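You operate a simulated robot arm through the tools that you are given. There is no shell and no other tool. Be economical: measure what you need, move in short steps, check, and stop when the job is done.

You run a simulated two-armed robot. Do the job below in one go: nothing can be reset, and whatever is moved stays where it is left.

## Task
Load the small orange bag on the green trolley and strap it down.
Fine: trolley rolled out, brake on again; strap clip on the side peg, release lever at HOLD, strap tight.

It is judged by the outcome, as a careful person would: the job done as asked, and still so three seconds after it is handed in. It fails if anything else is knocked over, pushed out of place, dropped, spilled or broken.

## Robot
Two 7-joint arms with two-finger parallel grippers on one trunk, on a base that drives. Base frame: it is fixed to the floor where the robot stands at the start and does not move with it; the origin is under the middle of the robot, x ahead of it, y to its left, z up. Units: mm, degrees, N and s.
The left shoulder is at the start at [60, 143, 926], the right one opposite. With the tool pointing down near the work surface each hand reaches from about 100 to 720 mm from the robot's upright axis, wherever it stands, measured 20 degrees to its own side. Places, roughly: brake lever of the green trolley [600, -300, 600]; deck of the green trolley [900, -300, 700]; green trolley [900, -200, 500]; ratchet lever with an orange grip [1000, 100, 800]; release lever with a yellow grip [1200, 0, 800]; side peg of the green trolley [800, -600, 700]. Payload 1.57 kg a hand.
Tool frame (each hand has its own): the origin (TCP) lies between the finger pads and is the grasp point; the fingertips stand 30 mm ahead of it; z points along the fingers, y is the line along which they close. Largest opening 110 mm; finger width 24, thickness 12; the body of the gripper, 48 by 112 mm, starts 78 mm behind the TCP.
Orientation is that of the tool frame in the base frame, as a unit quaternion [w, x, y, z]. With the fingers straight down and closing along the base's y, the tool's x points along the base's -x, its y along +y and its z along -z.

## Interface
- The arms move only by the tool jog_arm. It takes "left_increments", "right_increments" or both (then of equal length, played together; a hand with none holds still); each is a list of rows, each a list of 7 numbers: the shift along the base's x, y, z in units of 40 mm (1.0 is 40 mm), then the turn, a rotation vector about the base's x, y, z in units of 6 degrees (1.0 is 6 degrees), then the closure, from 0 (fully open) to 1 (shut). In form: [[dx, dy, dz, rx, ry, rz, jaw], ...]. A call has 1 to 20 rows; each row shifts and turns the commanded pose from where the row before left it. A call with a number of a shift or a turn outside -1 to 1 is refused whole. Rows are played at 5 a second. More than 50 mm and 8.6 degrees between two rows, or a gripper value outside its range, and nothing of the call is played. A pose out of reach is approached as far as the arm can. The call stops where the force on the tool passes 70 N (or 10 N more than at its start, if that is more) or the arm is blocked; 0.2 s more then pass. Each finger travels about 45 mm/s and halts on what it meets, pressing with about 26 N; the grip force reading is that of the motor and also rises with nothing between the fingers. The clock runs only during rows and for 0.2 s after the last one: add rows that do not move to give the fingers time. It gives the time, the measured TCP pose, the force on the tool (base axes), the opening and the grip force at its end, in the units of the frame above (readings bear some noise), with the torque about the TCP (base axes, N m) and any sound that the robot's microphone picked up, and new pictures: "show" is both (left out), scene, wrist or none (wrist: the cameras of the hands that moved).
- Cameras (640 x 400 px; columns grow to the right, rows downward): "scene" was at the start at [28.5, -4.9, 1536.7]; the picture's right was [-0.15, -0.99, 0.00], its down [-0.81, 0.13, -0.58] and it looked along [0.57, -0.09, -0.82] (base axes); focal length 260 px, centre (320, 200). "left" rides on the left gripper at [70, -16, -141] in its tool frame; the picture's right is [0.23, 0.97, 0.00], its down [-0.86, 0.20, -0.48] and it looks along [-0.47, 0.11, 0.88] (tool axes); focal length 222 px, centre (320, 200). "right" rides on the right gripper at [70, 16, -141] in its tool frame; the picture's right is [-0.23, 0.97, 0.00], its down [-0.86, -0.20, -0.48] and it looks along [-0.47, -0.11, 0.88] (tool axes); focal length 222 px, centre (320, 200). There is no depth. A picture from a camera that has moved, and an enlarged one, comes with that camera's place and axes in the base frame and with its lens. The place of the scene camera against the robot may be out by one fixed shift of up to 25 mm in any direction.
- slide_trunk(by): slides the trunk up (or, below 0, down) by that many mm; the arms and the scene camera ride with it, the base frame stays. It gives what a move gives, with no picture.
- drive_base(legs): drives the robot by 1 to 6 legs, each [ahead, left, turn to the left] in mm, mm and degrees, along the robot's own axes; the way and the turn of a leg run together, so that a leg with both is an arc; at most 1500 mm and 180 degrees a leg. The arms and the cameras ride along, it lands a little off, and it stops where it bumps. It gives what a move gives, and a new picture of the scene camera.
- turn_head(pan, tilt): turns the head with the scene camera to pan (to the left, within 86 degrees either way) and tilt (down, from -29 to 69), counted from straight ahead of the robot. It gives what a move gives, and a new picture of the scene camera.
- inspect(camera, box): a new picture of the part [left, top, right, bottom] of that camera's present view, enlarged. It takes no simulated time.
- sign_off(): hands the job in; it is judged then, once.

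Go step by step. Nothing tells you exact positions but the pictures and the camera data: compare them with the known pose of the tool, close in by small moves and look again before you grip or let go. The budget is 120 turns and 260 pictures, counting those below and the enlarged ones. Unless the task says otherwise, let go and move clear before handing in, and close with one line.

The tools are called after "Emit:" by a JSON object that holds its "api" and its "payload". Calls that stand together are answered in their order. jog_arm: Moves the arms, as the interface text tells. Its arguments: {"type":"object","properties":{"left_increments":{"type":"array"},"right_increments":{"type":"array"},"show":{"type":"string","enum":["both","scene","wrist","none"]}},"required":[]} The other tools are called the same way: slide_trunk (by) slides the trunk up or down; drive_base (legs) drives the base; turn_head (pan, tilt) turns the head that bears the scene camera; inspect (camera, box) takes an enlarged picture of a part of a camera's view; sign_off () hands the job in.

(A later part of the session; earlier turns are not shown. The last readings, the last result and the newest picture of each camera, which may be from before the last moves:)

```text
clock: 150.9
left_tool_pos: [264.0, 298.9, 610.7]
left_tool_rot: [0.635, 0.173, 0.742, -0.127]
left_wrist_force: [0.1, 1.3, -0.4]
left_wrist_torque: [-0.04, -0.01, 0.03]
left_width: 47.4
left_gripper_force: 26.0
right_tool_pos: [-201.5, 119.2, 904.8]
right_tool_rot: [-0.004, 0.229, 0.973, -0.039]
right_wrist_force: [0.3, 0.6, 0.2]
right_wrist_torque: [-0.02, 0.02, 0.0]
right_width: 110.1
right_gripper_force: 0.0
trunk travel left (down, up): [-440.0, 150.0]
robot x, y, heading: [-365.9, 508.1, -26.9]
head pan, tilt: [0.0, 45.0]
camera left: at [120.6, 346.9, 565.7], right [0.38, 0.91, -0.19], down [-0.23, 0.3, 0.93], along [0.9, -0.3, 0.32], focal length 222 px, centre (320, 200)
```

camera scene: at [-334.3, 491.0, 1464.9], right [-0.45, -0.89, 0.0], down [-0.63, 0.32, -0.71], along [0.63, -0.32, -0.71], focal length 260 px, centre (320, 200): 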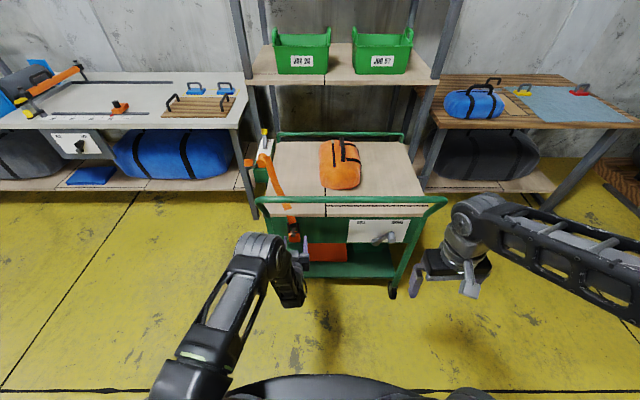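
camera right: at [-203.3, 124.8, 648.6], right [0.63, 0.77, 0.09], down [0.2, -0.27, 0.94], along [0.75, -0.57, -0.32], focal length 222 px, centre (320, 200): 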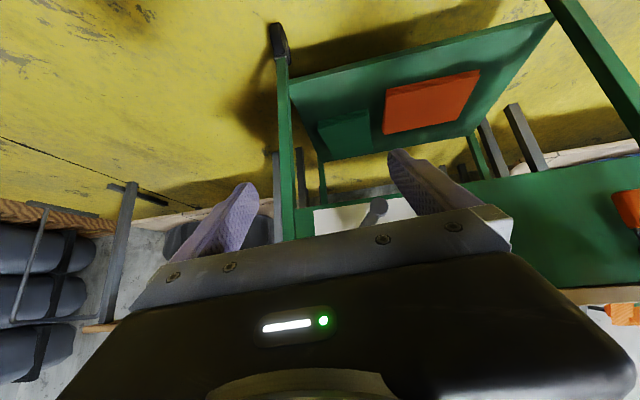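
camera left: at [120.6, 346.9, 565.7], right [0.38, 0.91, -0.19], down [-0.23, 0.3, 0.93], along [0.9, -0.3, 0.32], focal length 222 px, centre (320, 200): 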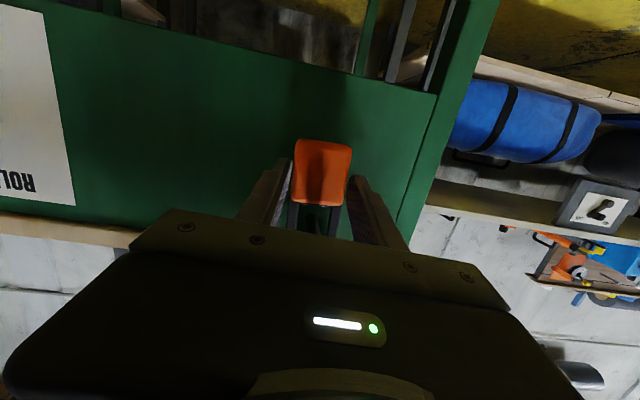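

Gripped the clip's block. Pull straight back off the pin.

Emit:
{"api": "drive_base", "payload": {"legs": [[-90, 0, 0]]}}

Emit:
{"api": "inspect", "payload": {"camera": "left", "box": [160, 80, 480, 280]}}

Emit:
{"api": "inspect", "payload": {"camera": "scene", "box": [230, 100, 350, 280]}}

```text
clock: 152.0
left_tool_pos: [182.6, 341.0, 611.6]
left_tool_rot: [0.636, 0.173, 0.742, -0.128]
left_wrist_force: [-0.4, -0.5, -1.3]
left_wrist_torque: [0.03, 0.08, 0.0]
left_width: 45.4
left_gripper_force: 26.2
right_tool_pos: [-282.5, 159.4, 905.9]
right_tool_rot: [-0.004, 0.229, 0.973, -0.039]
right_wrist_force: [-0.5, 0.8, 0.5]
right_wrist_torque: [0.03, -0.03, 0.02]
right_width: 109.8
right_gripper_force: 0.0
trunk travel left (down, up): [-440.0, 150.0]
robot x, y, heading: [-454.5, 549.7, -26.7]
head pan, tilt: [0.0, 45.0]
camera scene: at [-417.6, 533.0, 1465.0], right [-0.45, -0.89, 0.0], down [-0.63, 0.32, -0.71], along [0.63, -0.32, -0.71], focal length 260 px, centre (320, 200)
```

scene: 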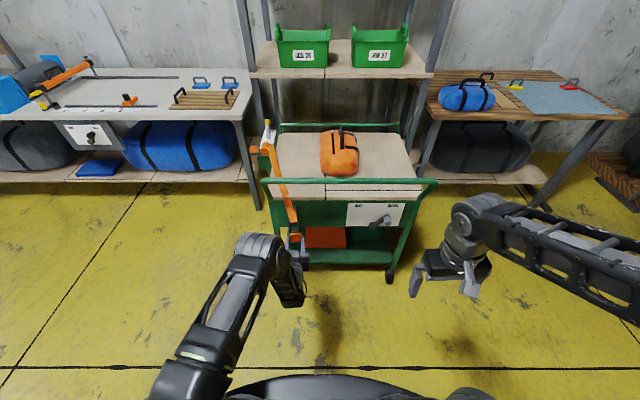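

```text
2.00 times, centred on (320, 180) of left
camera zoom: at [39.2, 388.4, 566.1], right [0.38, 0.91, -0.19], down [-0.23, 0.3, 0.93], along [0.9, -0.3, 0.32], focal length 444 px, centre (320, 240)
```

zoom: 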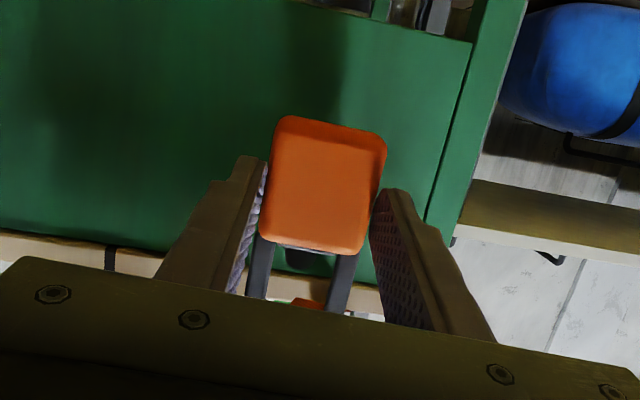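

```text
2.22 times, centred on (290, 190) of scene
camera zoom: at [-417.6, 533.0, 1465.0], right [-0.45, -0.89, 0.0], down [-0.63, 0.32, -0.71], along [0.63, -0.32, -0.71], focal length 577 px, centre (387, 222)
```

zoom: 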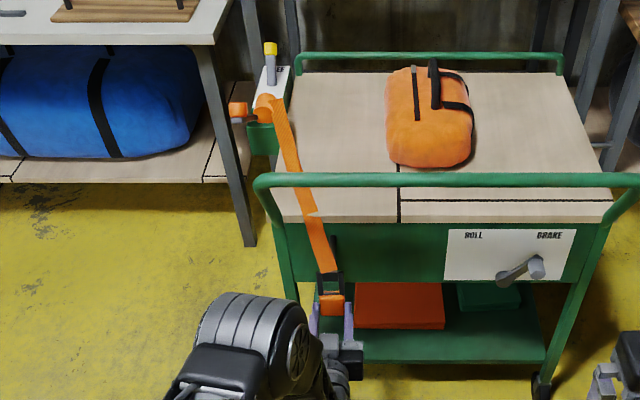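

Emit:
{"api": "inspect", "payload": {"camera": "scene", "box": [260, 150, 320, 250]}}

```text
4.00 times, centred on (290, 200) of scene
camera zoom: at [-417.6, 533.0, 1465.0], right [-0.45, -0.89, 0.0], down [-0.63, 0.32, -0.71], along [0.63, -0.32, -0.71], focal length 1039 px, centre (440, 200)
```

zoom: 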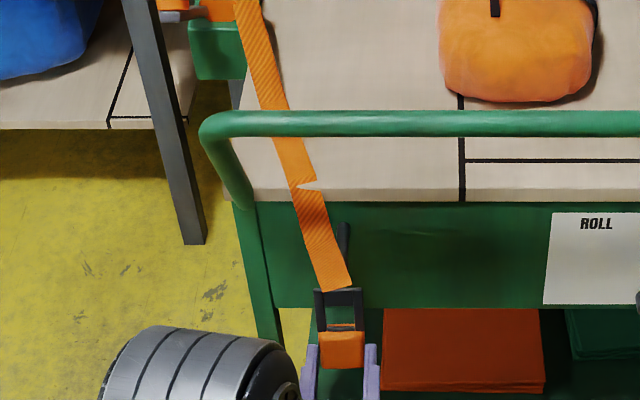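

The strap runs beneath the handle tube. I'll raise the clip in front of the handle and watch whether the strap snags on it.

Emit:
{"api": "slide_trunk", "payload": {"by": 150}}

Emit:
{"api": "jog_arm", "payload": {"left_increments": [[0, 0, 0.7, 0, 0, 0, 1], [0, 0, 0.7, 0, 0, 0, 1], [0, 0, 0.7, 0, 0, 0, 1], [0, 0, 0.7, 0, 0, 0, 1], [0, 0, 0.7, 0, 0, 0, 1], [0, 0, 0.7, 0, 0, 0, 1], [0, 0, 0, 0, 0, 0, 1]], "show": "scene"}}

Emit:
{"api": "inspect", "payload": {"camera": "scene", "box": [240, 110, 360, 290]}}

```text
clock: 153.8
left_tool_pos: [183.3, 339.7, 760.9]
left_tool_rot: [0.635, 0.172, 0.742, -0.127]
left_wrist_force: [-0.1, -0.5, -0.7]
left_wrist_torque: [0.05, 0.03, 0.01]
left_width: 45.3
left_gripper_force: 25.7
right_tool_pos: [-282.0, 159.9, 1055.0]
right_tool_rot: [-0.004, 0.229, 0.973, -0.04]
right_wrist_force: [-0.1, 0.2, -0.6]
right_wrist_torque: [-0.04, 0.03, -0.01]
right_width: 109.7
right_gripper_force: 0.3
trunk travel left (down, up): [-590.0, 0.0]
robot x, y, heading: [-448.3, 551.8, -26.6]
head pan, tilt: [0.0, 45.0]
```

```text
clock: 155.4
left_tool_pos: [186.4, 339.1, 928.8]
left_tool_rot: [0.635, 0.174, 0.742, -0.128]
left_wrist_force: [0.3, 0.6, -0.9]
left_wrist_torque: [0.03, 0.07, 0.0]
left_width: 45.4
left_gripper_force: 25.8
right_tool_pos: [-281.2, 159.7, 1054.6]
right_tool_rot: [-0.004, 0.229, 0.973, -0.039]
right_wrist_force: [0.2, 0.0, -0.9]
right_wrist_torque: [0.02, -0.02, -0.03]
right_width: 109.9
right_gripper_force: 0.1
trunk travel left (down, up): [-590.0, 0.0]
robot x, y, heading: [-449.7, 549.3, -26.6]
head pan, tilt: [0.0, 45.0]
camera scene: at [-416.3, 532.2, 1614.9], right [-0.45, -0.89, 0.0], down [-0.63, 0.32, -0.71], along [0.63, -0.32, -0.71], focal length 260 px, centre (320, 200)
```

scene: 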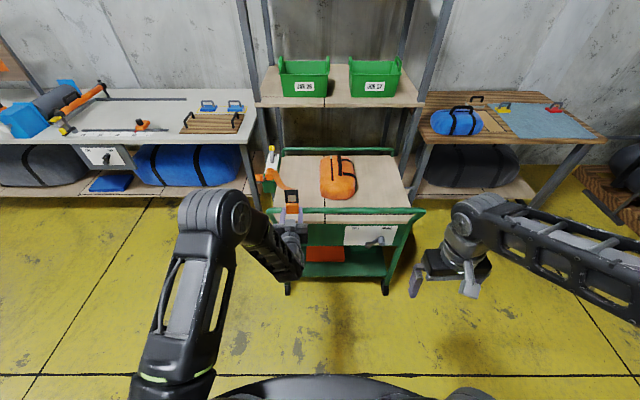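

```text
2.22 times, centred on (300, 200) of scene
camera zoom: at [-416.3, 532.2, 1614.9], right [-0.45, -0.89, 0.0], down [-0.63, 0.32, -0.71], along [0.63, -0.32, -0.71], focal length 577 px, centre (364, 200)
```

zoom: 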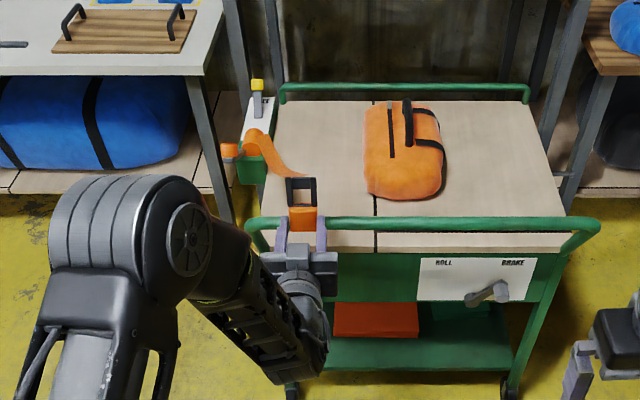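

The strap passes freely (no snag) as I lift. Next: take it round to the right side. First tuck the arms: left hand to the centreline with 15° yaw, right hand stretched forward so its elbow folds in.

Emit:
{"api": "jog_arm", "payload": {"left_increments": [[-0.36, -0.72, 0, 0, 0, 0.83, 1], [-0.36, -0.72, 0, 0, 0, 0.83, 1], [-0.36, -0.72, 0, 0, 0, 0.83, 1], [0, 0, 0, 0, 0, 0, 1], [0, 0, 0, 0, 0, 0, 1], [0, 0, 0, 0, 0, 0, 1]], "right_increments": [[0.86, -0.43, 0, 0, 0, 0, 0], [0.86, -0.43, 0, 0, 0, 0, 0], [0.86, -0.43, 0, 0, 0, 0, 0], [0.86, -0.43, 0, 0, 0, 0, 0], [0.86, -0.43, 0, 0, 0, 0, 0], [0.86, -0.43, 0, 0, 0, 0, 0]], "show": "scene"}}

```text
clock: 156.8
left_tool_pos: [142.1, 254.2, 927.5]
left_tool_rot: [0.646, 0.074, 0.759, -0.043]
left_wrist_force: [0.9, 0.3, -1.8]
left_wrist_torque: [-0.01, 0.05, 0.0]
left_width: 45.4
left_gripper_force: 26.0
right_tool_pos: [-74.0, 53.9, 1053.7]
right_tool_rot: [-0.005, 0.23, 0.972, -0.039]
right_wrist_force: [-0.2, -0.3, 0.5]
right_wrist_torque: [-0.01, 0.02, -0.05]
right_width: 109.7
right_gripper_force: 0.0
trunk travel left (down, up): [-590.0, 0.0]
robot x, y, heading: [-453.8, 550.3, -26.7]
head pan, tilt: [0.0, 45.0]
camera scene: at [-415.2, 532.1, 1614.9], right [-0.45, -0.89, 0.0], down [-0.63, 0.32, -0.71], along [0.63, -0.32, -0.71], focal length 260 px, centre (320, 200)
```

scene: 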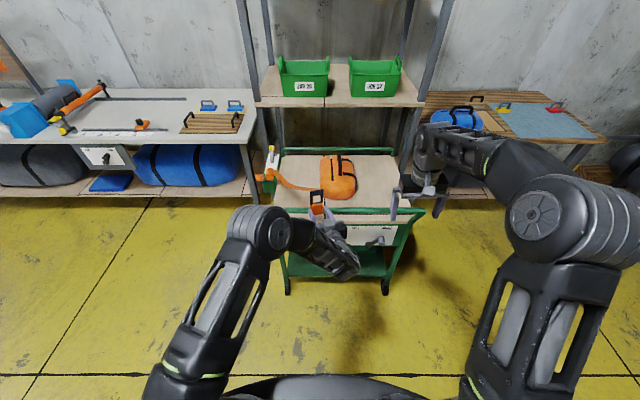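

Both arms folded well. Raise the clip 60 mm more, yaw another 10°, then swing round the front-right corner in two arcs.

Emit:
{"api": "jog_arm", "payload": {"left_increments": [[0, 0, 0.75, 0, 0, 0.84, 1], [0, 0, 0.75, 0, 0, 0.84, 1], [0, 0, 0, 0, 0, 0, 1]], "right_increments": [[-0.86, 0.43, 0, 0, 0, 0, 0], [-0.86, 0.43, 0, 0, 0, 0, 0], [0, 0, 0, 0, 0, 0, 0]], "show": "none"}}

Emit:
{"api": "drive_base", "payload": {"legs": [[14, -723, 36.5]]}}

```text
clock: 157.6
left_tool_pos: [143.7, 253.7, 989.2]
left_tool_rot: [0.648, 0.007, 0.762, 0.015]
left_wrist_force: [-0.6, -0.3, -0.6]
left_wrist_torque: [-0.03, 0.06, 0.0]
left_width: 45.6
left_gripper_force: 25.8
right_tool_pos: [-144.2, 90.1, 1054.8]
right_tool_rot: [-0.005, 0.228, 0.973, -0.039]
right_wrist_force: [-0.5, 0.2, -0.8]
right_wrist_torque: [-0.01, 0.05, 0.01]
right_width: 110.1
right_gripper_force: 0.1
trunk travel left (down, up): [-590.0, 0.0]
robot x, y, heading: [-447.3, 551.2, -26.7]
head pan, tilt: [0.0, 45.0]
```

```text
clock: 161.6
left_tool_pos: [107.4, -54.5, 989.2]
left_tool_rot: [0.613, -0.227, 0.726, 0.213]
left_wrist_force: [0.0, -0.7, -0.9]
left_wrist_torque: [-0.03, 0.02, 0.05]
left_width: 45.4
left_gripper_force: 25.5
right_tool_pos: [-29.3, -355.9, 1055.9]
right_tool_rot: [0.007, -0.082, 0.996, -0.039]
right_wrist_force: [0.1, 0.2, -0.4]
right_wrist_torque: [0.04, -0.02, -0.02]
right_width: 110.1
right_gripper_force: 0.0
trunk travel left (down, up): [-590.0, 0.0]
robot x, y, heading: [-543.6, -159.6, 9.2]
head pan, tilt: [0.0, 45.0]
camera scene: at [-506.8, -148.2, 1614.9], right [0.16, -0.99, 0.0], down [-0.7, -0.11, -0.71], along [0.7, 0.11, -0.71], focal length 260 px, centre (320, 200)
```

scene: 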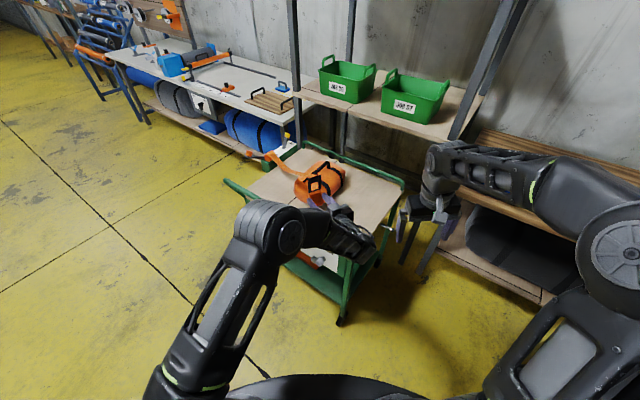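

On track. Second arc.

Emit:
{"api": "drive_base", "payload": {"legs": [[-34, -756, 28.5]]}}

Emit:
{"api": "inspect", "payload": {"camera": "left", "box": [0, 0, 640, 400]}}

```text
clock: 165.6
left_tool_pos: [242.2, -456.3, 988.0]
left_tool_rot: [0.542, -0.398, 0.65, 0.355]
left_wrist_force: [0.0, 0.0, -1.1]
left_wrist_torque: [-0.03, 0.06, 0.03]
left_width: 45.2
left_gripper_force: 26.4
right_tool_pos: [264.7, -787.3, 1054.2]
right_tool_rot: [0.016, -0.322, 0.946, -0.036]
right_wrist_force: [-0.3, 0.2, 0.2]
right_wrist_torque: [-0.02, -0.01, -0.02]
right_width: 110.0
right_gripper_force: 0.1
trunk travel left (down, up): [-590.0, 0.0]
robot x, y, heading: [-280.2, -861.6, 37.5]
head pan, tilt: [0.0, 45.0]
camera scene: at [-252.4, -823.1, 1614.9], right [0.61, -0.79, 0.0], down [-0.56, -0.43, -0.71], along [0.56, 0.43, -0.71], focal length 260 px, centre (320, 200)
```

scene: 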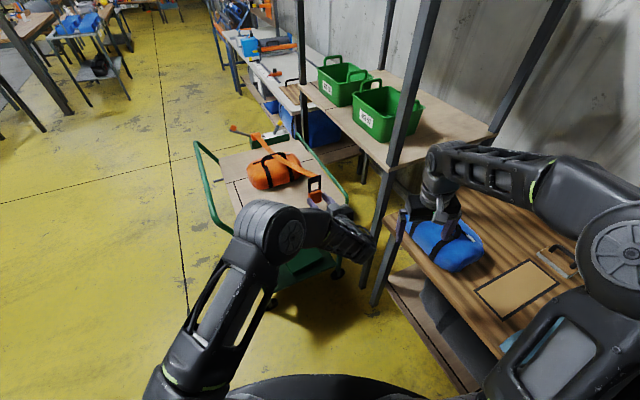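

```text
1.00 times, centred on (320, 200) of left
camera zoom: at [190.9, -600.9, 944.0], right [-0.9, 0.39, -0.19], down [-0.3, -0.23, 0.93], along [0.32, 0.89, 0.32], focal length 222 px, centre (320, 200)
```

zoom: 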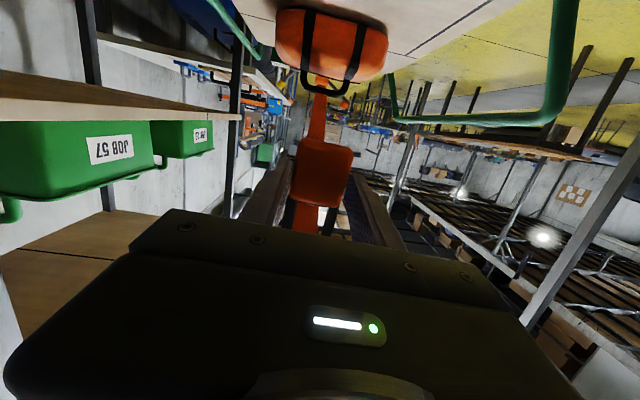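

Hand is at the right line (336 behind the handle), ~100 mm short of the peg. Lower the clip toward peg height.

Emit:
{"api": "jog_arm", "payload": {"left_increments": [[0, 0, -0.9, 0, 0, 0, 1], [0, 0, -0.9, 0, 0, 0, 1], [0, 0, -0.9, 0, 0, 0, 1], [0, 0, -0.9, 0, 0, 0, 1], [0, 0, -0.9, 0, 0, 0, 1], [0, 0, -0.9, 0, 0, 0, 1], [0, 0, -0.9, 0, 0, 0, 1], [0, 0, -0.9, 0, 0, 0, 1], [0, 0, -0.9, 0, 0, 0, 1], [0, 0, 0, 0, 0, 0, 1]], "show": "both"}}

```text
clock: 167.8
left_tool_pos: [242.8, -455.8, 713.2]
left_tool_rot: [0.541, -0.399, 0.65, 0.355]
left_wrist_force: [0.2, 0.0, -1.1]
left_wrist_torque: [-0.05, 0.03, -0.01]
left_width: 45.5
left_gripper_force: 26.8
left hand out of reach, approached as far as the arm can: row 8, 9
right_tool_pos: [265.1, -787.3, 1054.9]
right_tool_rot: [0.016, -0.323, 0.946, -0.036]
right_wrist_force: [-1.1, 0.8, -0.7]
right_wrist_torque: [-0.03, 0.01, 0.01]
right_width: 109.8
right_gripper_force: 0.1
trunk travel left (down, up): [-590.0, 0.0]
robot x, y, heading: [-277.2, -858.3, 37.5]
head pan, tilt: [0.0, 45.0]
camera scene: at [-252.8, -822.6, 1614.9], right [0.61, -0.79, 0.0], down [-0.56, -0.43, -0.71], along [0.56, 0.43, -0.71], focal length 260 px, centre (320, 200)
camera left: at [190.6, -600.5, 668.6], right [-0.9, 0.39, -0.19], down [-0.3, -0.23, 0.93], along [0.32, 0.89, 0.32], focal length 222 px, centre (320, 200)
```

scene: 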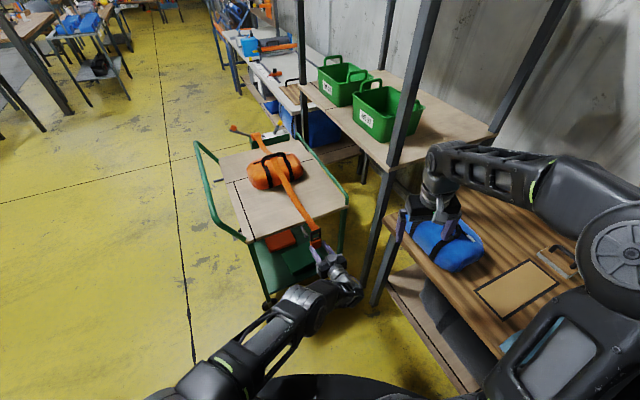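
left: 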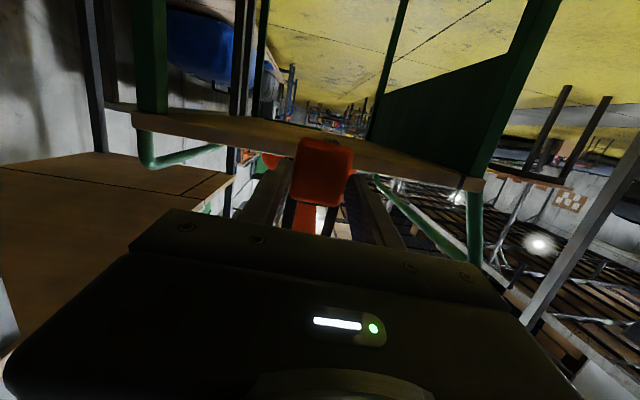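

Strap now lies across the bag. Raise the right hand to compensate, lower the trunk 115, and look at the peg.

Emit:
{"api": "jog_arm", "payload": {"right_increments": [[-0.4, -0.3, 0.8, 0, 0, 0, 0], [-0.4, -0.3, 0.8, 0, 0, 0, 0], [0, 0, 0, 0, 0, 0, 0]], "show": "none"}}

Emit:
{"api": "slide_trunk", "payload": {"by": -110}}

Emit:
{"api": "inspect", "payload": {"camera": "scene", "box": [260, 120, 400, 280]}}

Emit:
{"api": "inspect", "payload": {"camera": "left", "box": [180, 60, 460, 240]}}

```text
clock: 168.6
left_tool_pos: [244.0, -455.9, 714.1]
left_tool_rot: [0.542, -0.398, 0.649, 0.356]
left_wrist_force: [-0.4, 0.5, -1.5]
left_wrist_torque: [-0.04, -0.01, -0.01]
left_width: 45.7
left_gripper_force: 25.9
right_tool_pos: [233.1, -809.3, 1120.4]
right_tool_rot: [0.017, -0.323, 0.946, -0.036]
right_wrist_force: [-0.6, -0.3, -0.3]
right_wrist_torque: [-0.03, -0.01, 0.0]
right_width: 110.1
right_gripper_force: 0.0
trunk travel left (down, up): [-590.0, 0.0]
robot x, y, heading: [-280.7, -860.8, 37.4]
head pan, tilt: [0.0, 45.0]
```

```text
clock: 170.1
left_tool_pos: [242.5, -456.3, 603.3]
left_tool_rot: [0.541, -0.398, 0.65, 0.355]
left_wrist_force: [0.6, -0.9, -1.2]
left_wrist_torque: [-0.01, 0.04, 0.0]
left_width: 45.6
left_gripper_force: 25.9
right_tool_pos: [232.6, -808.9, 1009.6]
right_tool_rot: [0.017, -0.323, 0.945, -0.035]
right_wrist_force: [-0.2, -0.2, -1.0]
right_wrist_torque: [0.05, 0.0, 0.03]
right_width: 109.9
right_gripper_force: 0.1
trunk travel left (down, up): [-480.0, 110.0]
robot x, y, heading: [-282.7, -860.5, 37.4]
head pan, tilt: [0.0, 45.0]
```

```text
2.50 times, centred on (330, 200) of scene
camera zoom: at [-252.9, -822.7, 1505.0], right [0.61, -0.79, 0.0], down [-0.56, -0.43, -0.71], along [0.56, 0.43, -0.71], focal length 649 px, centre (295, 200)
```

zoom: 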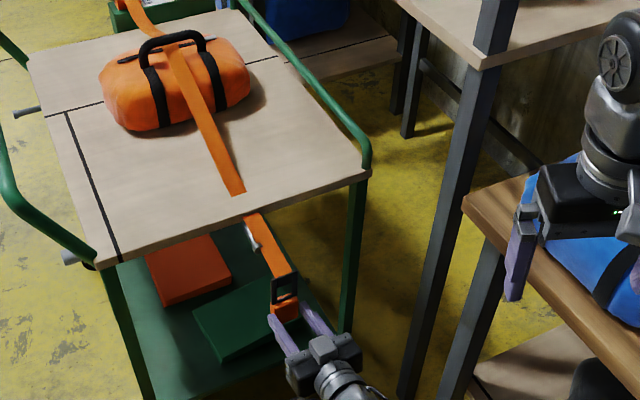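

```text
2.22 times, centred on (320, 150) of left
camera zoom: at [190.6, -600.6, 558.9], right [-0.9, 0.39, -0.19], down [-0.3, -0.23, 0.93], along [0.32, 0.89, 0.32], focal length 494 px, centre (320, 311)
```

zoom: 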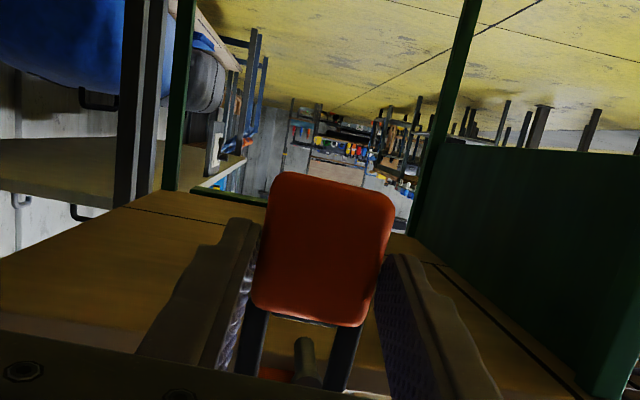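

Emit:
{"api": "inspect", "payload": {"camera": "left", "box": [270, 180, 370, 250]}}

Emit:
{"api": "inspect", "payload": {"camera": "scene", "box": [290, 190, 350, 260]}}

```text
5.71 times, centred on (320, 215) of left
camera zoom: at [190.6, -600.6, 558.9], right [-0.9, 0.39, -0.19], down [-0.3, -0.23, 0.93], along [0.32, 0.89, 0.32], focal length 1269 px, centre (320, 114)
```

zoom: 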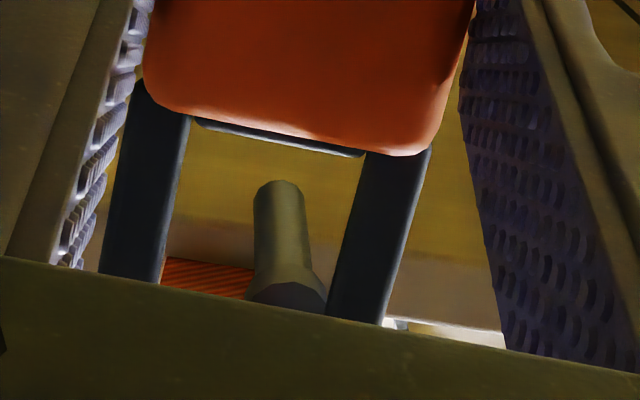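

```text
5.71 times, centred on (320, 225) of scene
camera zoom: at [-252.9, -822.7, 1505.0], right [0.61, -0.79, 0.0], down [-0.56, -0.43, -0.71], along [0.56, 0.43, -0.71], focal length 1484 px, centre (320, 57)
```

zoom: 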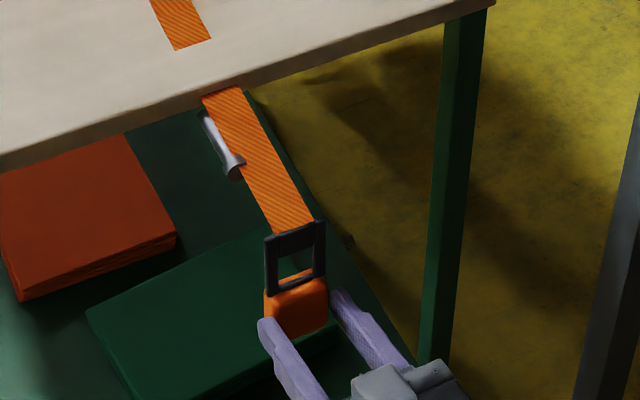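

Peg tip estimated near [270,-373,681]. Raise 38 mm and shift 10 mm toward the handle, then re-check.

Emit:
{"api": "jog_arm", "payload": {"left_increments": [[-0.11, 0.055, 0.48, 0, 0, 0, 1], [-0.11, 0.055, 0.47, 0, 0, 0, 1], [0, 0, 0, 0, 0, 0, 1]], "show": "none"}}

Emit:
{"api": "inspect", "payload": {"camera": "left", "box": [270, 180, 370, 250]}}

Emit:
{"api": "inspect", "payload": {"camera": "scene", "box": [290, 190, 350, 260]}}

```text
clock: 170.9
left_tool_pos: [235.2, -452.6, 641.0]
left_tool_rot: [0.541, -0.399, 0.649, 0.356]
left_wrist_force: [-0.2, -0.6, -0.8]
left_wrist_torque: [-0.02, 0.01, -0.01]
left_width: 45.2
left_gripper_force: 25.7
right_tool_pos: [233.3, -809.5, 1010.2]
right_tool_rot: [0.016, -0.322, 0.946, -0.036]
right_wrist_force: [-0.8, 0.5, -0.6]
right_wrist_torque: [0.02, -0.02, -0.01]
right_width: 109.9
right_gripper_force: 0.0
trunk travel left (down, up): [-480.0, 110.0]
robot x, y, heading: [-278.3, -858.7, 37.5]
head pan, tilt: [0.0, 45.0]
```

```text
5.71 times, centred on (320, 215) of left
camera zoom: at [181.9, -596.5, 597.2], right [-0.9, 0.39, -0.19], down [-0.3, -0.23, 0.93], along [0.32, 0.89, 0.32], focal length 1269 px, centre (320, 114)
```

zoom: 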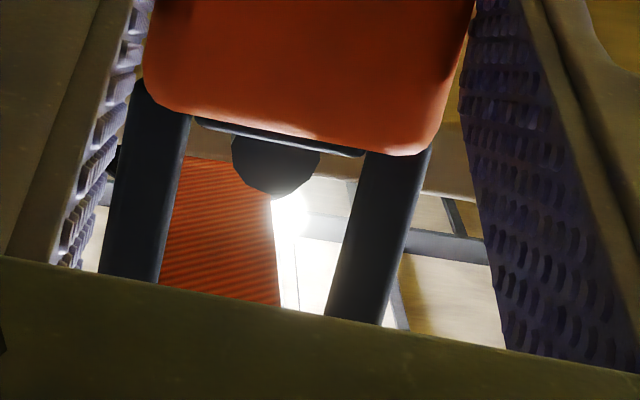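

```text
5.71 times, centred on (320, 225) of scene
camera zoom: at [-252.7, -822.7, 1504.9], right [0.61, -0.79, 0.0], down [-0.56, -0.43, -0.71], along [0.56, 0.43, -0.71], focal length 1484 px, centre (320, 57)
```

zoom: 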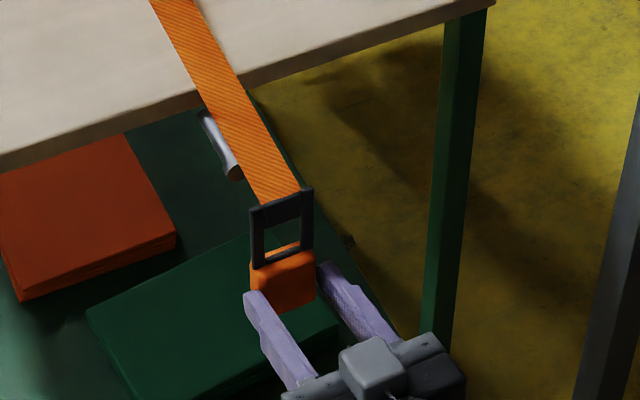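

Approach 60 mm along the peg axis, then re-check alignment.

Emit:
{"api": "jog_arm", "payload": {"left_increments": [[0.3, 0.68, 0.1, 0, 0, 0, 1], [0.3, 0.68, 0.1, 0, 0, 0, 1], [0, 0, 0, 0, 0, 0, 1]], "show": "none"}}

Emit:
{"api": "inspect", "payload": {"camera": "left", "box": [260, 170, 380, 250]}}

Emit:
{"api": "inspect", "payload": {"camera": "scene", "box": [290, 190, 350, 260]}}

```text
clock: 171.7
left_tool_pos: [258.7, -398.7, 650.1]
left_tool_rot: [0.542, -0.398, 0.65, 0.355]
left_wrist_force: [0.3, 0.7, -1.6]
left_wrist_torque: [-0.02, -0.01, 0.0]
left_width: 45.4
left_gripper_force: 25.9
right_tool_pos: [233.2, -809.5, 1010.3]
right_tool_rot: [0.017, -0.323, 0.946, -0.036]
right_wrist_force: [-0.2, 0.8, -0.4]
right_wrist_torque: [0.0, -0.04, 0.05]
right_width: 110.0
right_gripper_force: 0.0
trunk travel left (down, up): [-480.0, 110.0]
robot x, y, heading: [-278.1, -861.0, 37.4]
head pan, tilt: [0.0, 45.0]
```

```text
5.00 times, centred on (320, 210) of left
camera zoom: at [206.4, -541.9, 605.3], right [-0.9, 0.39, -0.19], down [-0.3, -0.23, 0.93], along [0.32, 0.89, 0.32], focal length 1111 px, centre (320, 150)
```

zoom: 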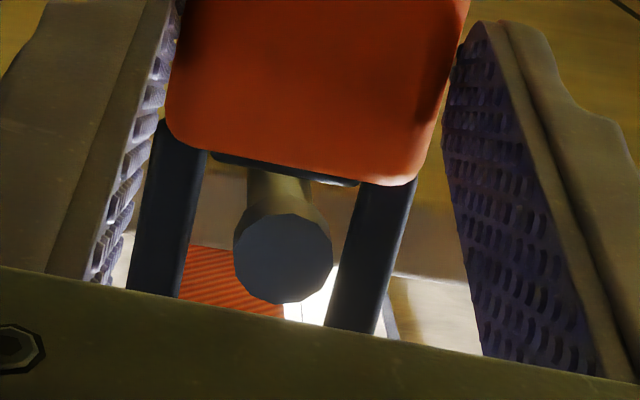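

```text
5.71 times, centred on (320, 225) of scene
camera zoom: at [-252.8, -822.8, 1504.9], right [0.61, -0.79, 0.0], down [-0.56, -0.43, -0.71], along [0.56, 0.43, -0.71], focal length 1484 px, centre (320, 57)
```

zoom: 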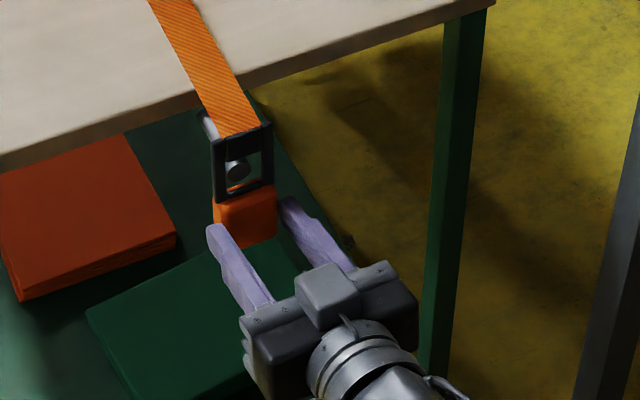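

Alignment is good — the peg tip shows through the slot (tip ≈[270,-367,691]). Slide the clip on 50 mm.

Emit:
{"api": "jog_arm", "payload": {"left_increments": [[0.186, 0.373, 0.03, 0, 0, 0, 1], [0.186, 0.373, 0.03, 0, 0, 0, 1], [0.186, 0.373, 0.03, 0, 0, 0, 1], [0, 0, 0, 0, 0, 0, 1]], "show": "none"}}

Emit:
{"api": "inspect", "payload": {"camera": "left", "box": [260, 170, 380, 250]}}

Emit:
{"api": "inspect", "payload": {"camera": "scene", "box": [290, 190, 350, 260]}}

```text
clock: 172.7
left_tool_pos: [281.1, -353.5, 652.4]
left_tool_rot: [0.541, -0.399, 0.65, 0.356]
left_wrist_force: [-0.3, 0.4, -1.3]
left_wrist_torque: [-0.06, 0.0, -0.03]
left_width: 45.3
left_gripper_force: 26.4
right_tool_pos: [234.7, -809.5, 1009.7]
right_tool_rot: [0.016, -0.323, 0.946, -0.035]
right_wrist_force: [-0.7, -0.1, 0.2]
right_wrist_torque: [-0.01, 0.0, 0.01]
right_width: 109.9
right_gripper_force: 0.1
trunk travel left (down, up): [-480.0, 110.0]
robot x, y, heading: [-279.5, -859.4, 37.5]
head pan, tilt: [0.0, 45.0]
```

```text
5.00 times, centred on (320, 210) of left
camera zoom: at [229.2, -497.7, 608.0], right [-0.9, 0.39, -0.19], down [-0.3, -0.23, 0.93], along [0.32, 0.89, 0.32], focal length 1111 px, centre (320, 150)
```

zoom: 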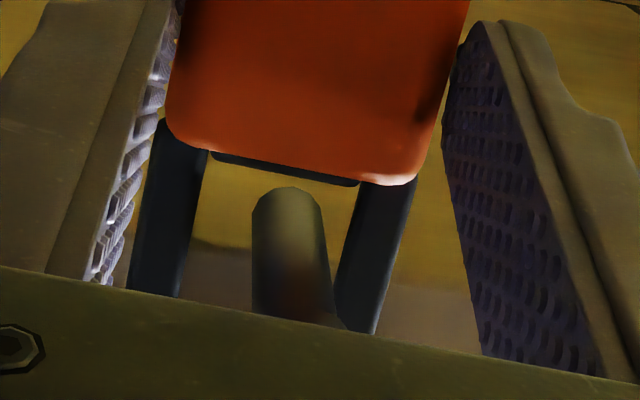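

```text
5.71 times, centred on (320, 225) of scene
camera zoom: at [-252.7, -822.7, 1504.9], right [0.61, -0.79, 0.0], down [-0.56, -0.43, -0.71], along [0.56, 0.43, -0.71], focal length 1484 px, centre (320, 57)
```

zoom: 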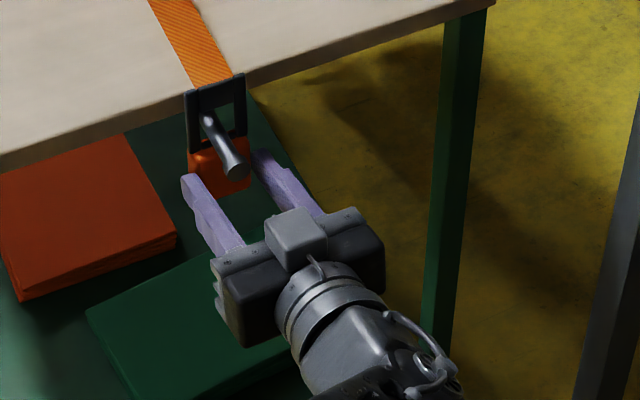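

The peg runs through the clip's frame. Lower so it rests, open, and withdraw straight back.

Emit:
{"api": "jog_arm", "payload": {"left_increments": [[0, 0, -0.3, 0, 0, 0, 1], [0, 0, 0, 0, 0, 0, 0.7], [0, 0, 0, 0, 0, 0, 0.4], [0, 0, 0, 0, 0, 0, 0.3], [0, 0, 0, 0, 0, 0, 0.3]], "show": "none"}}

Emit:
{"api": "inspect", "payload": {"camera": "scene", "box": [290, 190, 350, 260]}}

```text
clock: 173.9
left_tool_pos: [283.5, -362.9, 640.3]
left_tool_rot: [0.539, -0.394, 0.658, 0.35]
left_wrist_force: [-0.5, 0.6, 0.1]
left_wrist_torque: [0.01, 0.06, 0.0]
left_width: 77.0
left_gripper_force: 0.0
left hand out of reach, approached as far as the arm can: row 1
right_tool_pos: [233.8, -809.1, 1009.2]
right_tool_rot: [0.017, -0.322, 0.946, -0.036]
right_wrist_force: [0.0, 0.8, -0.1]
right_wrist_torque: [-0.01, 0.02, 0.02]
right_width: 110.3
right_gripper_force: 0.2
trunk travel left (down, up): [-480.0, 110.0]
robot x, y, heading: [-277.3, -864.8, 37.2]
head pan, tilt: [0.0, 45.0]
```

```text
5.71 times, centred on (320, 225) of scene
camera zoom: at [-252.8, -822.8, 1504.9], right [0.61, -0.79, 0.0], down [-0.56, -0.43, -0.71], along [0.56, 0.43, -0.71], focal length 1484 px, centre (320, 57)
```

zoom: 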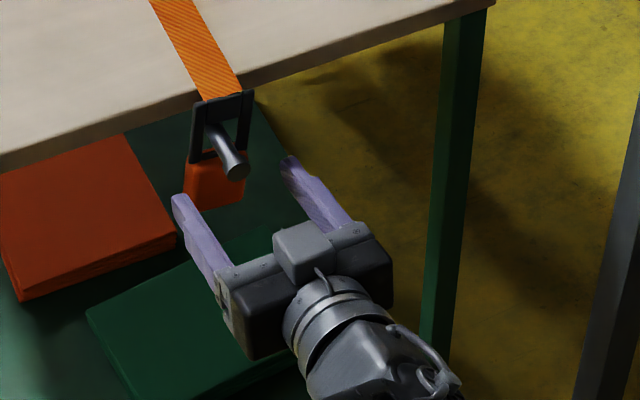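

Clip sits on the peg. Withdraw the left hand and raise it, then raise the trunk.

Emit:
{"api": "jog_arm", "payload": {"left_increments": [[-0.446, -0.895, 0, 0, 0, 0, 0.3], [-0.446, -0.895, 0, 0, 0, 0, 0.2], [-0.446, -0.895, 0, 0, 0, 0, 0], [-0.446, -0.895, 0.2, 0, 0, 0, 0], [0, 0, 0.95, 0, 0, 0, 0], [0, 0, 0.95, 0, 0, 0, 0], [0, 0, 0.95, 0, 0, 0, 0], [0, 0, 0.95, 0, 0, 0, 0], [0, 0, 0.95, 0, 0, 0, 0], [0, 0, 0, 0, 0, 0, 0]], "show": "none"}}

Emit:
{"api": "slide_trunk", "payload": {"by": 110}}

Emit:
{"api": "inspect", "payload": {"camera": "scene", "box": [180, 100, 400, 300]}}

```text
clock: 176.1
left_tool_pos: [209.2, -494.8, 839.3]
left_tool_rot: [0.541, -0.398, 0.65, 0.356]
left_wrist_force: [0.2, -0.3, -0.5]
left_wrist_torque: [-0.01, 0.02, 0.0]
left_width: 110.0
left_gripper_force: 0.0
right_tool_pos: [233.5, -809.6, 1010.8]
right_tool_rot: [0.017, -0.323, 0.945, -0.036]
right_wrist_force: [0.6, 0.5, 0.0]
right_wrist_torque: [0.0, -0.03, 0.03]
right_width: 110.1
right_gripper_force: 0.2
trunk travel left (down, up): [-480.0, 110.0]
robot x, y, heading: [-280.5, -858.6, 37.5]
head pan, tilt: [0.0, 45.0]
```

```text
clock: 177.5
left_tool_pos: [209.8, -496.3, 949.4]
left_tool_rot: [0.541, -0.399, 0.649, 0.356]
left_wrist_force: [-0.1, -0.4, -0.2]
left_wrist_torque: [0.0, 0.0, -0.03]
left_width: 110.0
left_gripper_force: 0.0
right_tool_pos: [232.0, -809.4, 1120.4]
right_tool_rot: [0.017, -0.322, 0.946, -0.036]
right_wrist_force: [-0.1, -0.7, 0.1]
right_wrist_torque: [-0.01, -0.01, 0.01]
right_width: 110.3
right_gripper_force: 0.0
trunk travel left (down, up): [-590.0, 0.0]
robot x, y, heading: [-279.1, -862.3, 37.3]
head pan, tilt: [0.0, 45.0]
```

```text
2.00 times, centred on (290, 200) of scene
camera zoom: at [-252.6, -822.8, 1614.9], right [0.61, -0.79, 0.0], down [-0.56, -0.43, -0.71], along [0.56, 0.43, -0.71], focal length 519 px, centre (380, 200)
```

zoom: 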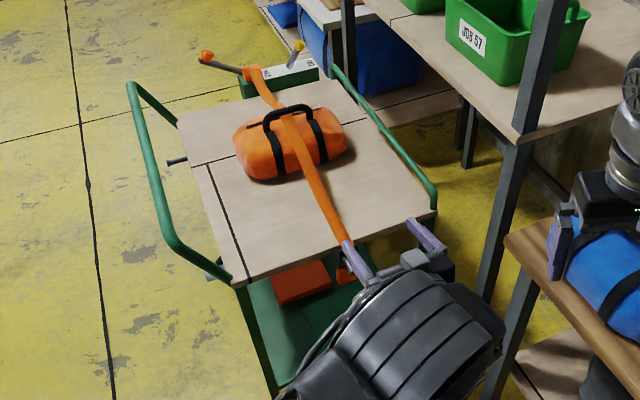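

Strap lies neatly over the bag to the peg. Now drive round the front to the trolley's left side for the levers.

Emit:
{"api": "drive_base", "payload": {"legs": [[0, 800, 0], [0, 0, -64], [0, 1500, 0], [0, 250, 0], [0, 0, -60], [236, 608, 0]]}}

Emit:
{"api": "inspect", "payload": {"camera": "scene", "box": [200, 80, 440, 260]}}

```text
clock: 198.9
left_tool_pos: [681.3, 505.2, 948.9]
left_tool_rot: [0.564, 0.395, 0.651, -0.32]
left_wrist_force: [1.0, 1.3, 0.2]
left_wrist_torque: [0.01, -0.02, -0.03]
left_width: 110.0
left_gripper_force: 0.0
right_tool_pos: [411.0, 668.0, 1120.8]
right_tool_rot: [-0.024, 0.694, 0.719, -0.032]
right_wrist_force: [0.7, 0.2, -0.3]
right_wrist_torque: [0.0, -0.01, -0.01]
right_width: 110.0
right_gripper_force: 0.0
trunk travel left (down, up): [-590.0, 0.0]
robot x, y, heading: [668.8, 1114.8, -88.2]
head pan, tilt: [0.0, 45.0]
camera scene: at [658.4, 1069.5, 1614.9], right [-1.0, -0.03, 0.0], down [-0.02, 0.71, -0.71], along [0.02, -0.71, -0.71], focal length 260 px, centre (320, 200)
```

scene: 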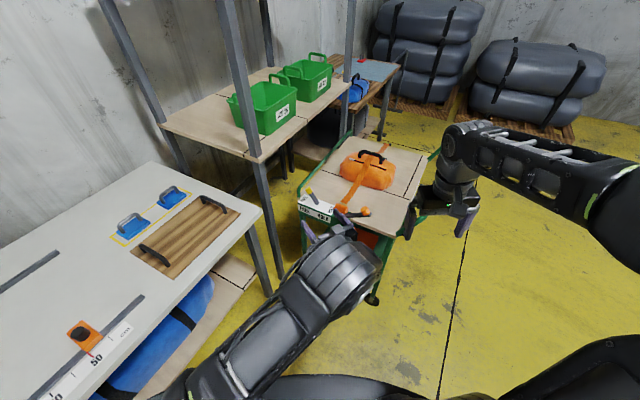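

```text
2.22 times, centred on (320, 170) of scene
camera zoom: at [658.4, 1069.5, 1614.9], right [-1.0, -0.03, 0.0], down [-0.02, 0.71, -0.71], along [0.02, -0.71, -0.71], focal length 577 px, centre (320, 267)
```

zoom: 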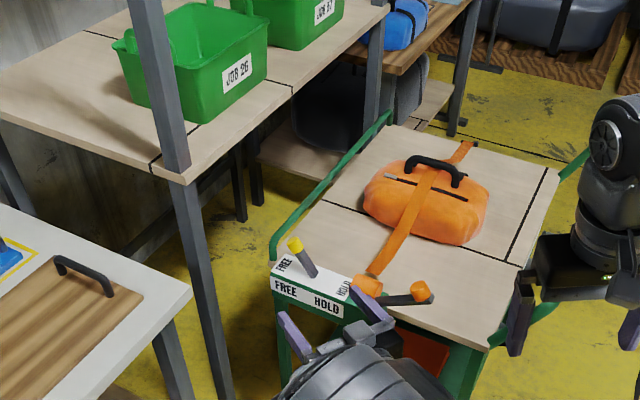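

I'm in place facing the winch from its left. Turn the left hand to a 45° downward-forward pose, then move closer.

Emit:
{"api": "jog_arm", "payload": {"left_increments": [[0, 0, 0.5, 0, 0, -0.9, 0], [0, 0, 0.5, 0, 0, -0.9, 0], [0, 0, 0.5, 0, 0, -0.9, 0], [0, 0, 0, 0, 0, -0.9, 0], [0, 0, 0, 0, 0, -0.9, 0], [0, 0, 0, 1, 0.03, 0, 0], [0, 0, 0, 1, 0.03, 0, 0], [0, 0, 0, 1, 0.03, 0, 0], [0, 0, 0, 1, 0.03, 0, 0], [0, 0, 0, 1, 0.03, 0, 0], [0, 0, 0, 1, 0.03, 0, 0], [0, 0, 0, 0, 0, 0, 0]], "show": "none"}}

Emit:
{"api": "drive_base", "payload": {"legs": [[110, 0, 0]]}}

Emit:
{"api": "inspect", "payload": {"camera": "left", "box": [0, 0, 640, 400]}}

Emit:
{"api": "inspect", "payload": {"camera": "scene", "box": [250, 160, 410, 260]}}

```text
clock: 201.5
left_tool_pos: [680.8, 504.5, 1009.8]
left_tool_rot: [0.279, 0.652, 0.655, -0.259]
left_wrist_force: [0.7, 0.1, 0.1]
left_wrist_torque: [0.0, 0.01, 0.0]
left_width: 109.8
left_gripper_force: 0.1
right_tool_pos: [409.4, 666.6, 1120.6]
right_tool_rot: [-0.024, 0.694, 0.719, -0.031]
right_wrist_force: [0.6, 0.4, 0.9]
right_wrist_torque: [0.01, 0.03, 0.02]
right_width: 110.1
right_gripper_force: 0.1
trunk travel left (down, up): [-590.0, 0.0]
robot x, y, heading: [666.3, 1113.1, -88.0]
head pan, tilt: [0.0, 45.0]
```

```text
clock: 202.7
left_tool_pos: [684.5, 396.5, 1008.6]
left_tool_rot: [0.279, 0.653, 0.655, -0.259]
left_wrist_force: [-0.2, -0.4, -0.5]
left_wrist_torque: [0.03, 0.02, 0.05]
left_width: 110.0
left_gripper_force: 0.1
right_tool_pos: [414.8, 557.2, 1119.3]
right_tool_rot: [-0.025, 0.693, 0.72, -0.03]
right_wrist_force: [-0.1, -1.1, -0.2]
right_wrist_torque: [0.04, 0.0, 0.0]
right_width: 109.9
right_gripper_force: 0.0
trunk travel left (down, up): [-590.0, 0.0]
robot x, y, heading: [674.6, 1005.9, -87.8]
head pan, tilt: [0.0, 45.0]
camera scene: at [661.5, 959.8, 1614.9], right [-1.0, -0.03, 0.0], down [-0.02, 0.71, -0.71], along [0.02, -0.71, -0.71], focal length 260 px, centre (320, 200)
```

scene: 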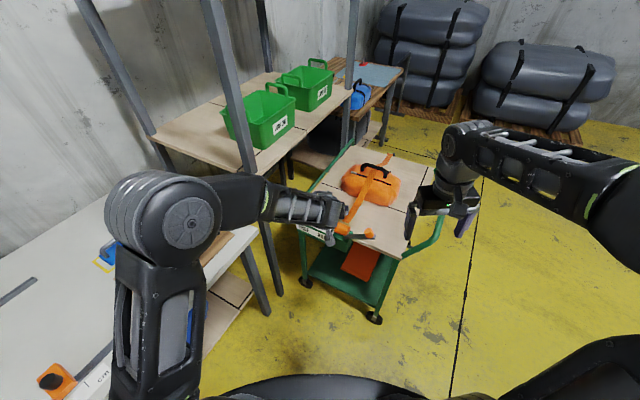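

```text
1.00 times, centred on (320, 200) of left
camera zoom: at [663.3, 542.6, 1061.7], right [0.97, 0.18, -0.13], down [0.18, -0.27, 0.95], along [0.13, -0.95, -0.29], focal length 222 px, centre (320, 200)
```

zoom: 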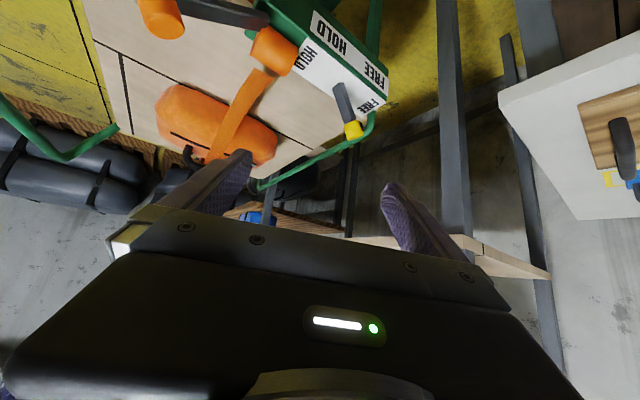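

```text
4.00 times, centred on (330, 210) of scene
camera zoom: at [661.5, 959.8, 1614.9], right [-1.0, -0.03, 0.0], down [-0.02, 0.71, -0.71], along [0.02, -0.71, -0.71], focal length 1039 px, centre (280, 160)
```

zoom: 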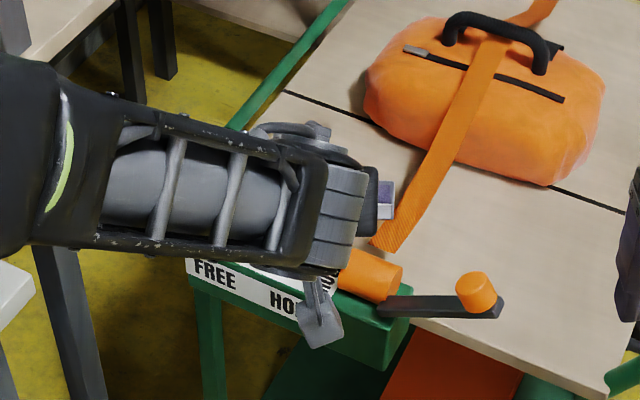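

Emit:
{"api": "jog_arm", "payload": {"left_increments": [[0.7, 0, -0.6, 0, 0, 0, 0.4], [0.7, 0, -0.6, 0, 0, 0, 0.4], [0, 0, 0, 0, 0, 0, 0.4]], "show": "wrist"}}

```text
clock: 203.5
left_tool_pos: [742.1, 396.5, 962.1]
left_tool_rot: [0.279, 0.653, 0.656, -0.258]
left_wrist_force: [-0.3, 0.2, 0.1]
left_wrist_torque: [-0.03, -0.03, 0.0]
left_width: 66.3
left_gripper_force: 0.1
right_tool_pos: [415.8, 558.3, 1121.3]
right_tool_rot: [-0.024, 0.694, 0.719, -0.031]
right_wrist_force: [-0.4, 0.4, 0.4]
right_wrist_torque: [0.03, -0.01, 0.02]
right_width: 110.1
right_gripper_force: 0.0
trunk travel left (down, up): [-590.0, 0.0]
robot x, y, heading: [675.4, 1008.1, -88.2]
head pan, tilt: [0.0, 45.0]
camera left: at [721.9, 544.7, 1015.0], right [0.98, 0.18, -0.13], down [0.18, -0.27, 0.95], along [0.13, -0.95, -0.29], focal length 222 px, centre (320, 200)
```

left: 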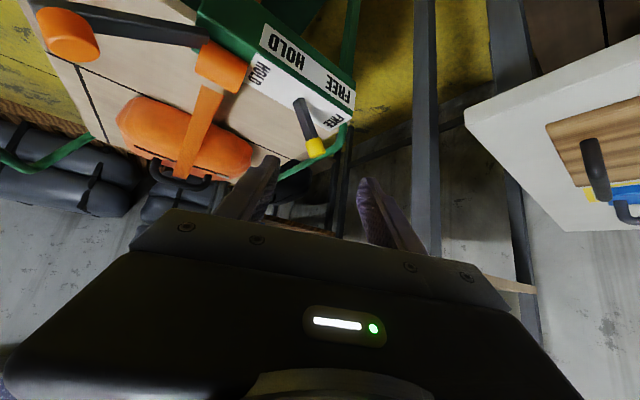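

Yellow grip triangulated at [748,216,825], pivot [708,231,755]; HOLD is the mirror position toward the front. I'll close the fingers and poke from the rear side. Pre-position first.

Emit:
{"api": "jog_arm", "payload": {"left_increments": [[0.5, 0, 0, 0, 0, 0, 1], [0.55, -0.4, 0, 0, 0, 0, 1], [0, -0.95, -0.4, 0, 0, 0, 1], [0, -0.95, -0.6, 0, 0, 0, 1], [0, -0.95, -0.65, 0, 0, 0, 1], [0, 0, 0, 0, 0, 0, 1]], "show": "wrist"}}

```text
clock: 204.9
left_tool_pos: [783.0, 268.1, 896.4]
left_tool_rot: [0.28, 0.652, 0.655, -0.259]
left_wrist_force: [0.4, -0.2, -0.5]
left_wrist_torque: [-0.03, -0.01, 0.01]
left_width: 0.0
left_gripper_force: 21.2
right_tool_pos: [415.0, 560.5, 1120.3]
right_tool_rot: [-0.023, 0.693, 0.72, -0.032]
right_wrist_force: [-0.9, 0.5, 0.5]
right_wrist_torque: [0.0, -0.01, 0.03]
right_width: 110.1
right_gripper_force: 0.1
trunk travel left (down, up): [-590.0, 0.0]
robot x, y, heading: [672.2, 1008.6, -88.1]
head pan, tilt: [0.0, 45.0]
camera left: at [762.1, 415.3, 949.7], right [0.97, 0.18, -0.13], down [0.18, -0.27, 0.95], along [0.13, -0.95, -0.29], focal length 222 px, centre (320, 200)
```

left: 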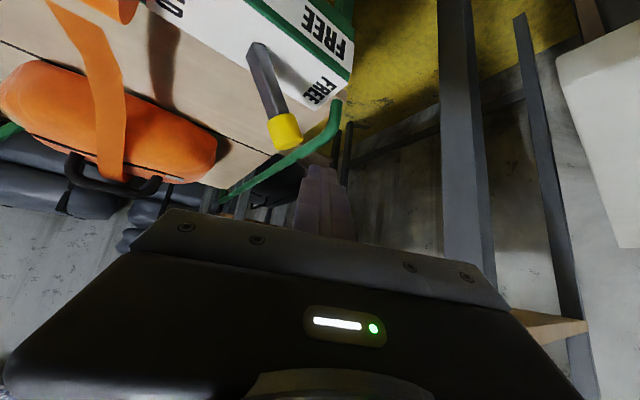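

Clear path behind the lever. Advance the closed fingers alongside it.

Emit:
{"api": "jog_arm", "payload": {"left_increments": [[0.03, -0.59, -0.59, 0, 0, 0, 1], [0.03, -0.59, -0.59, 0, 0, 0, 1], [0.03, -0.6, -0.6, 0, 0, 0, 1], [0, 0, 0, 0, 0, 0, 1]], "show": "wrist"}}

```text
clock: 205.9
left_tool_pos: [784.1, 195.9, 826.5]
left_tool_rot: [0.279, 0.653, 0.655, -0.259]
left_wrist_force: [0.2, 0.3, 0.4]
left_wrist_torque: [0.03, -0.01, 0.01]
left_width: 0.1
left_gripper_force: 21.4
right_tool_pos: [415.0, 559.7, 1120.2]
right_tool_rot: [-0.023, 0.693, 0.72, -0.031]
right_wrist_force: [0.6, -0.7, -0.2]
right_wrist_torque: [0.0, 0.01, 0.01]
right_width: 110.3
right_gripper_force: 0.1
trunk travel left (down, up): [-590.0, 0.0]
robot x, y, heading: [671.6, 1010.2, -88.1]
head pan, tilt: [0.0, 45.0]
camera left: at [763.2, 342.9, 877.9], right [0.98, 0.18, -0.13], down [0.18, -0.27, 0.95], along [0.13, -0.95, -0.29], focal length 222 px, centre (320, 200)
```

left: 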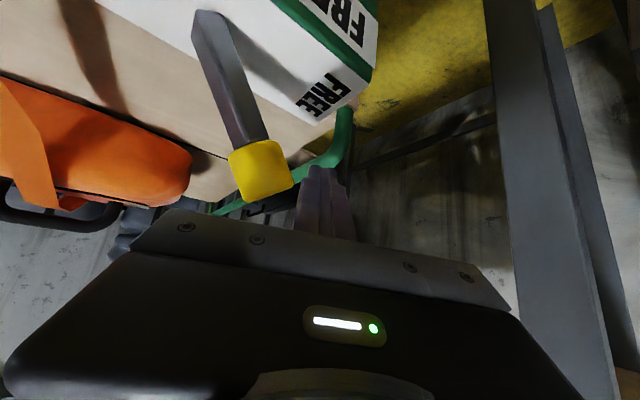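

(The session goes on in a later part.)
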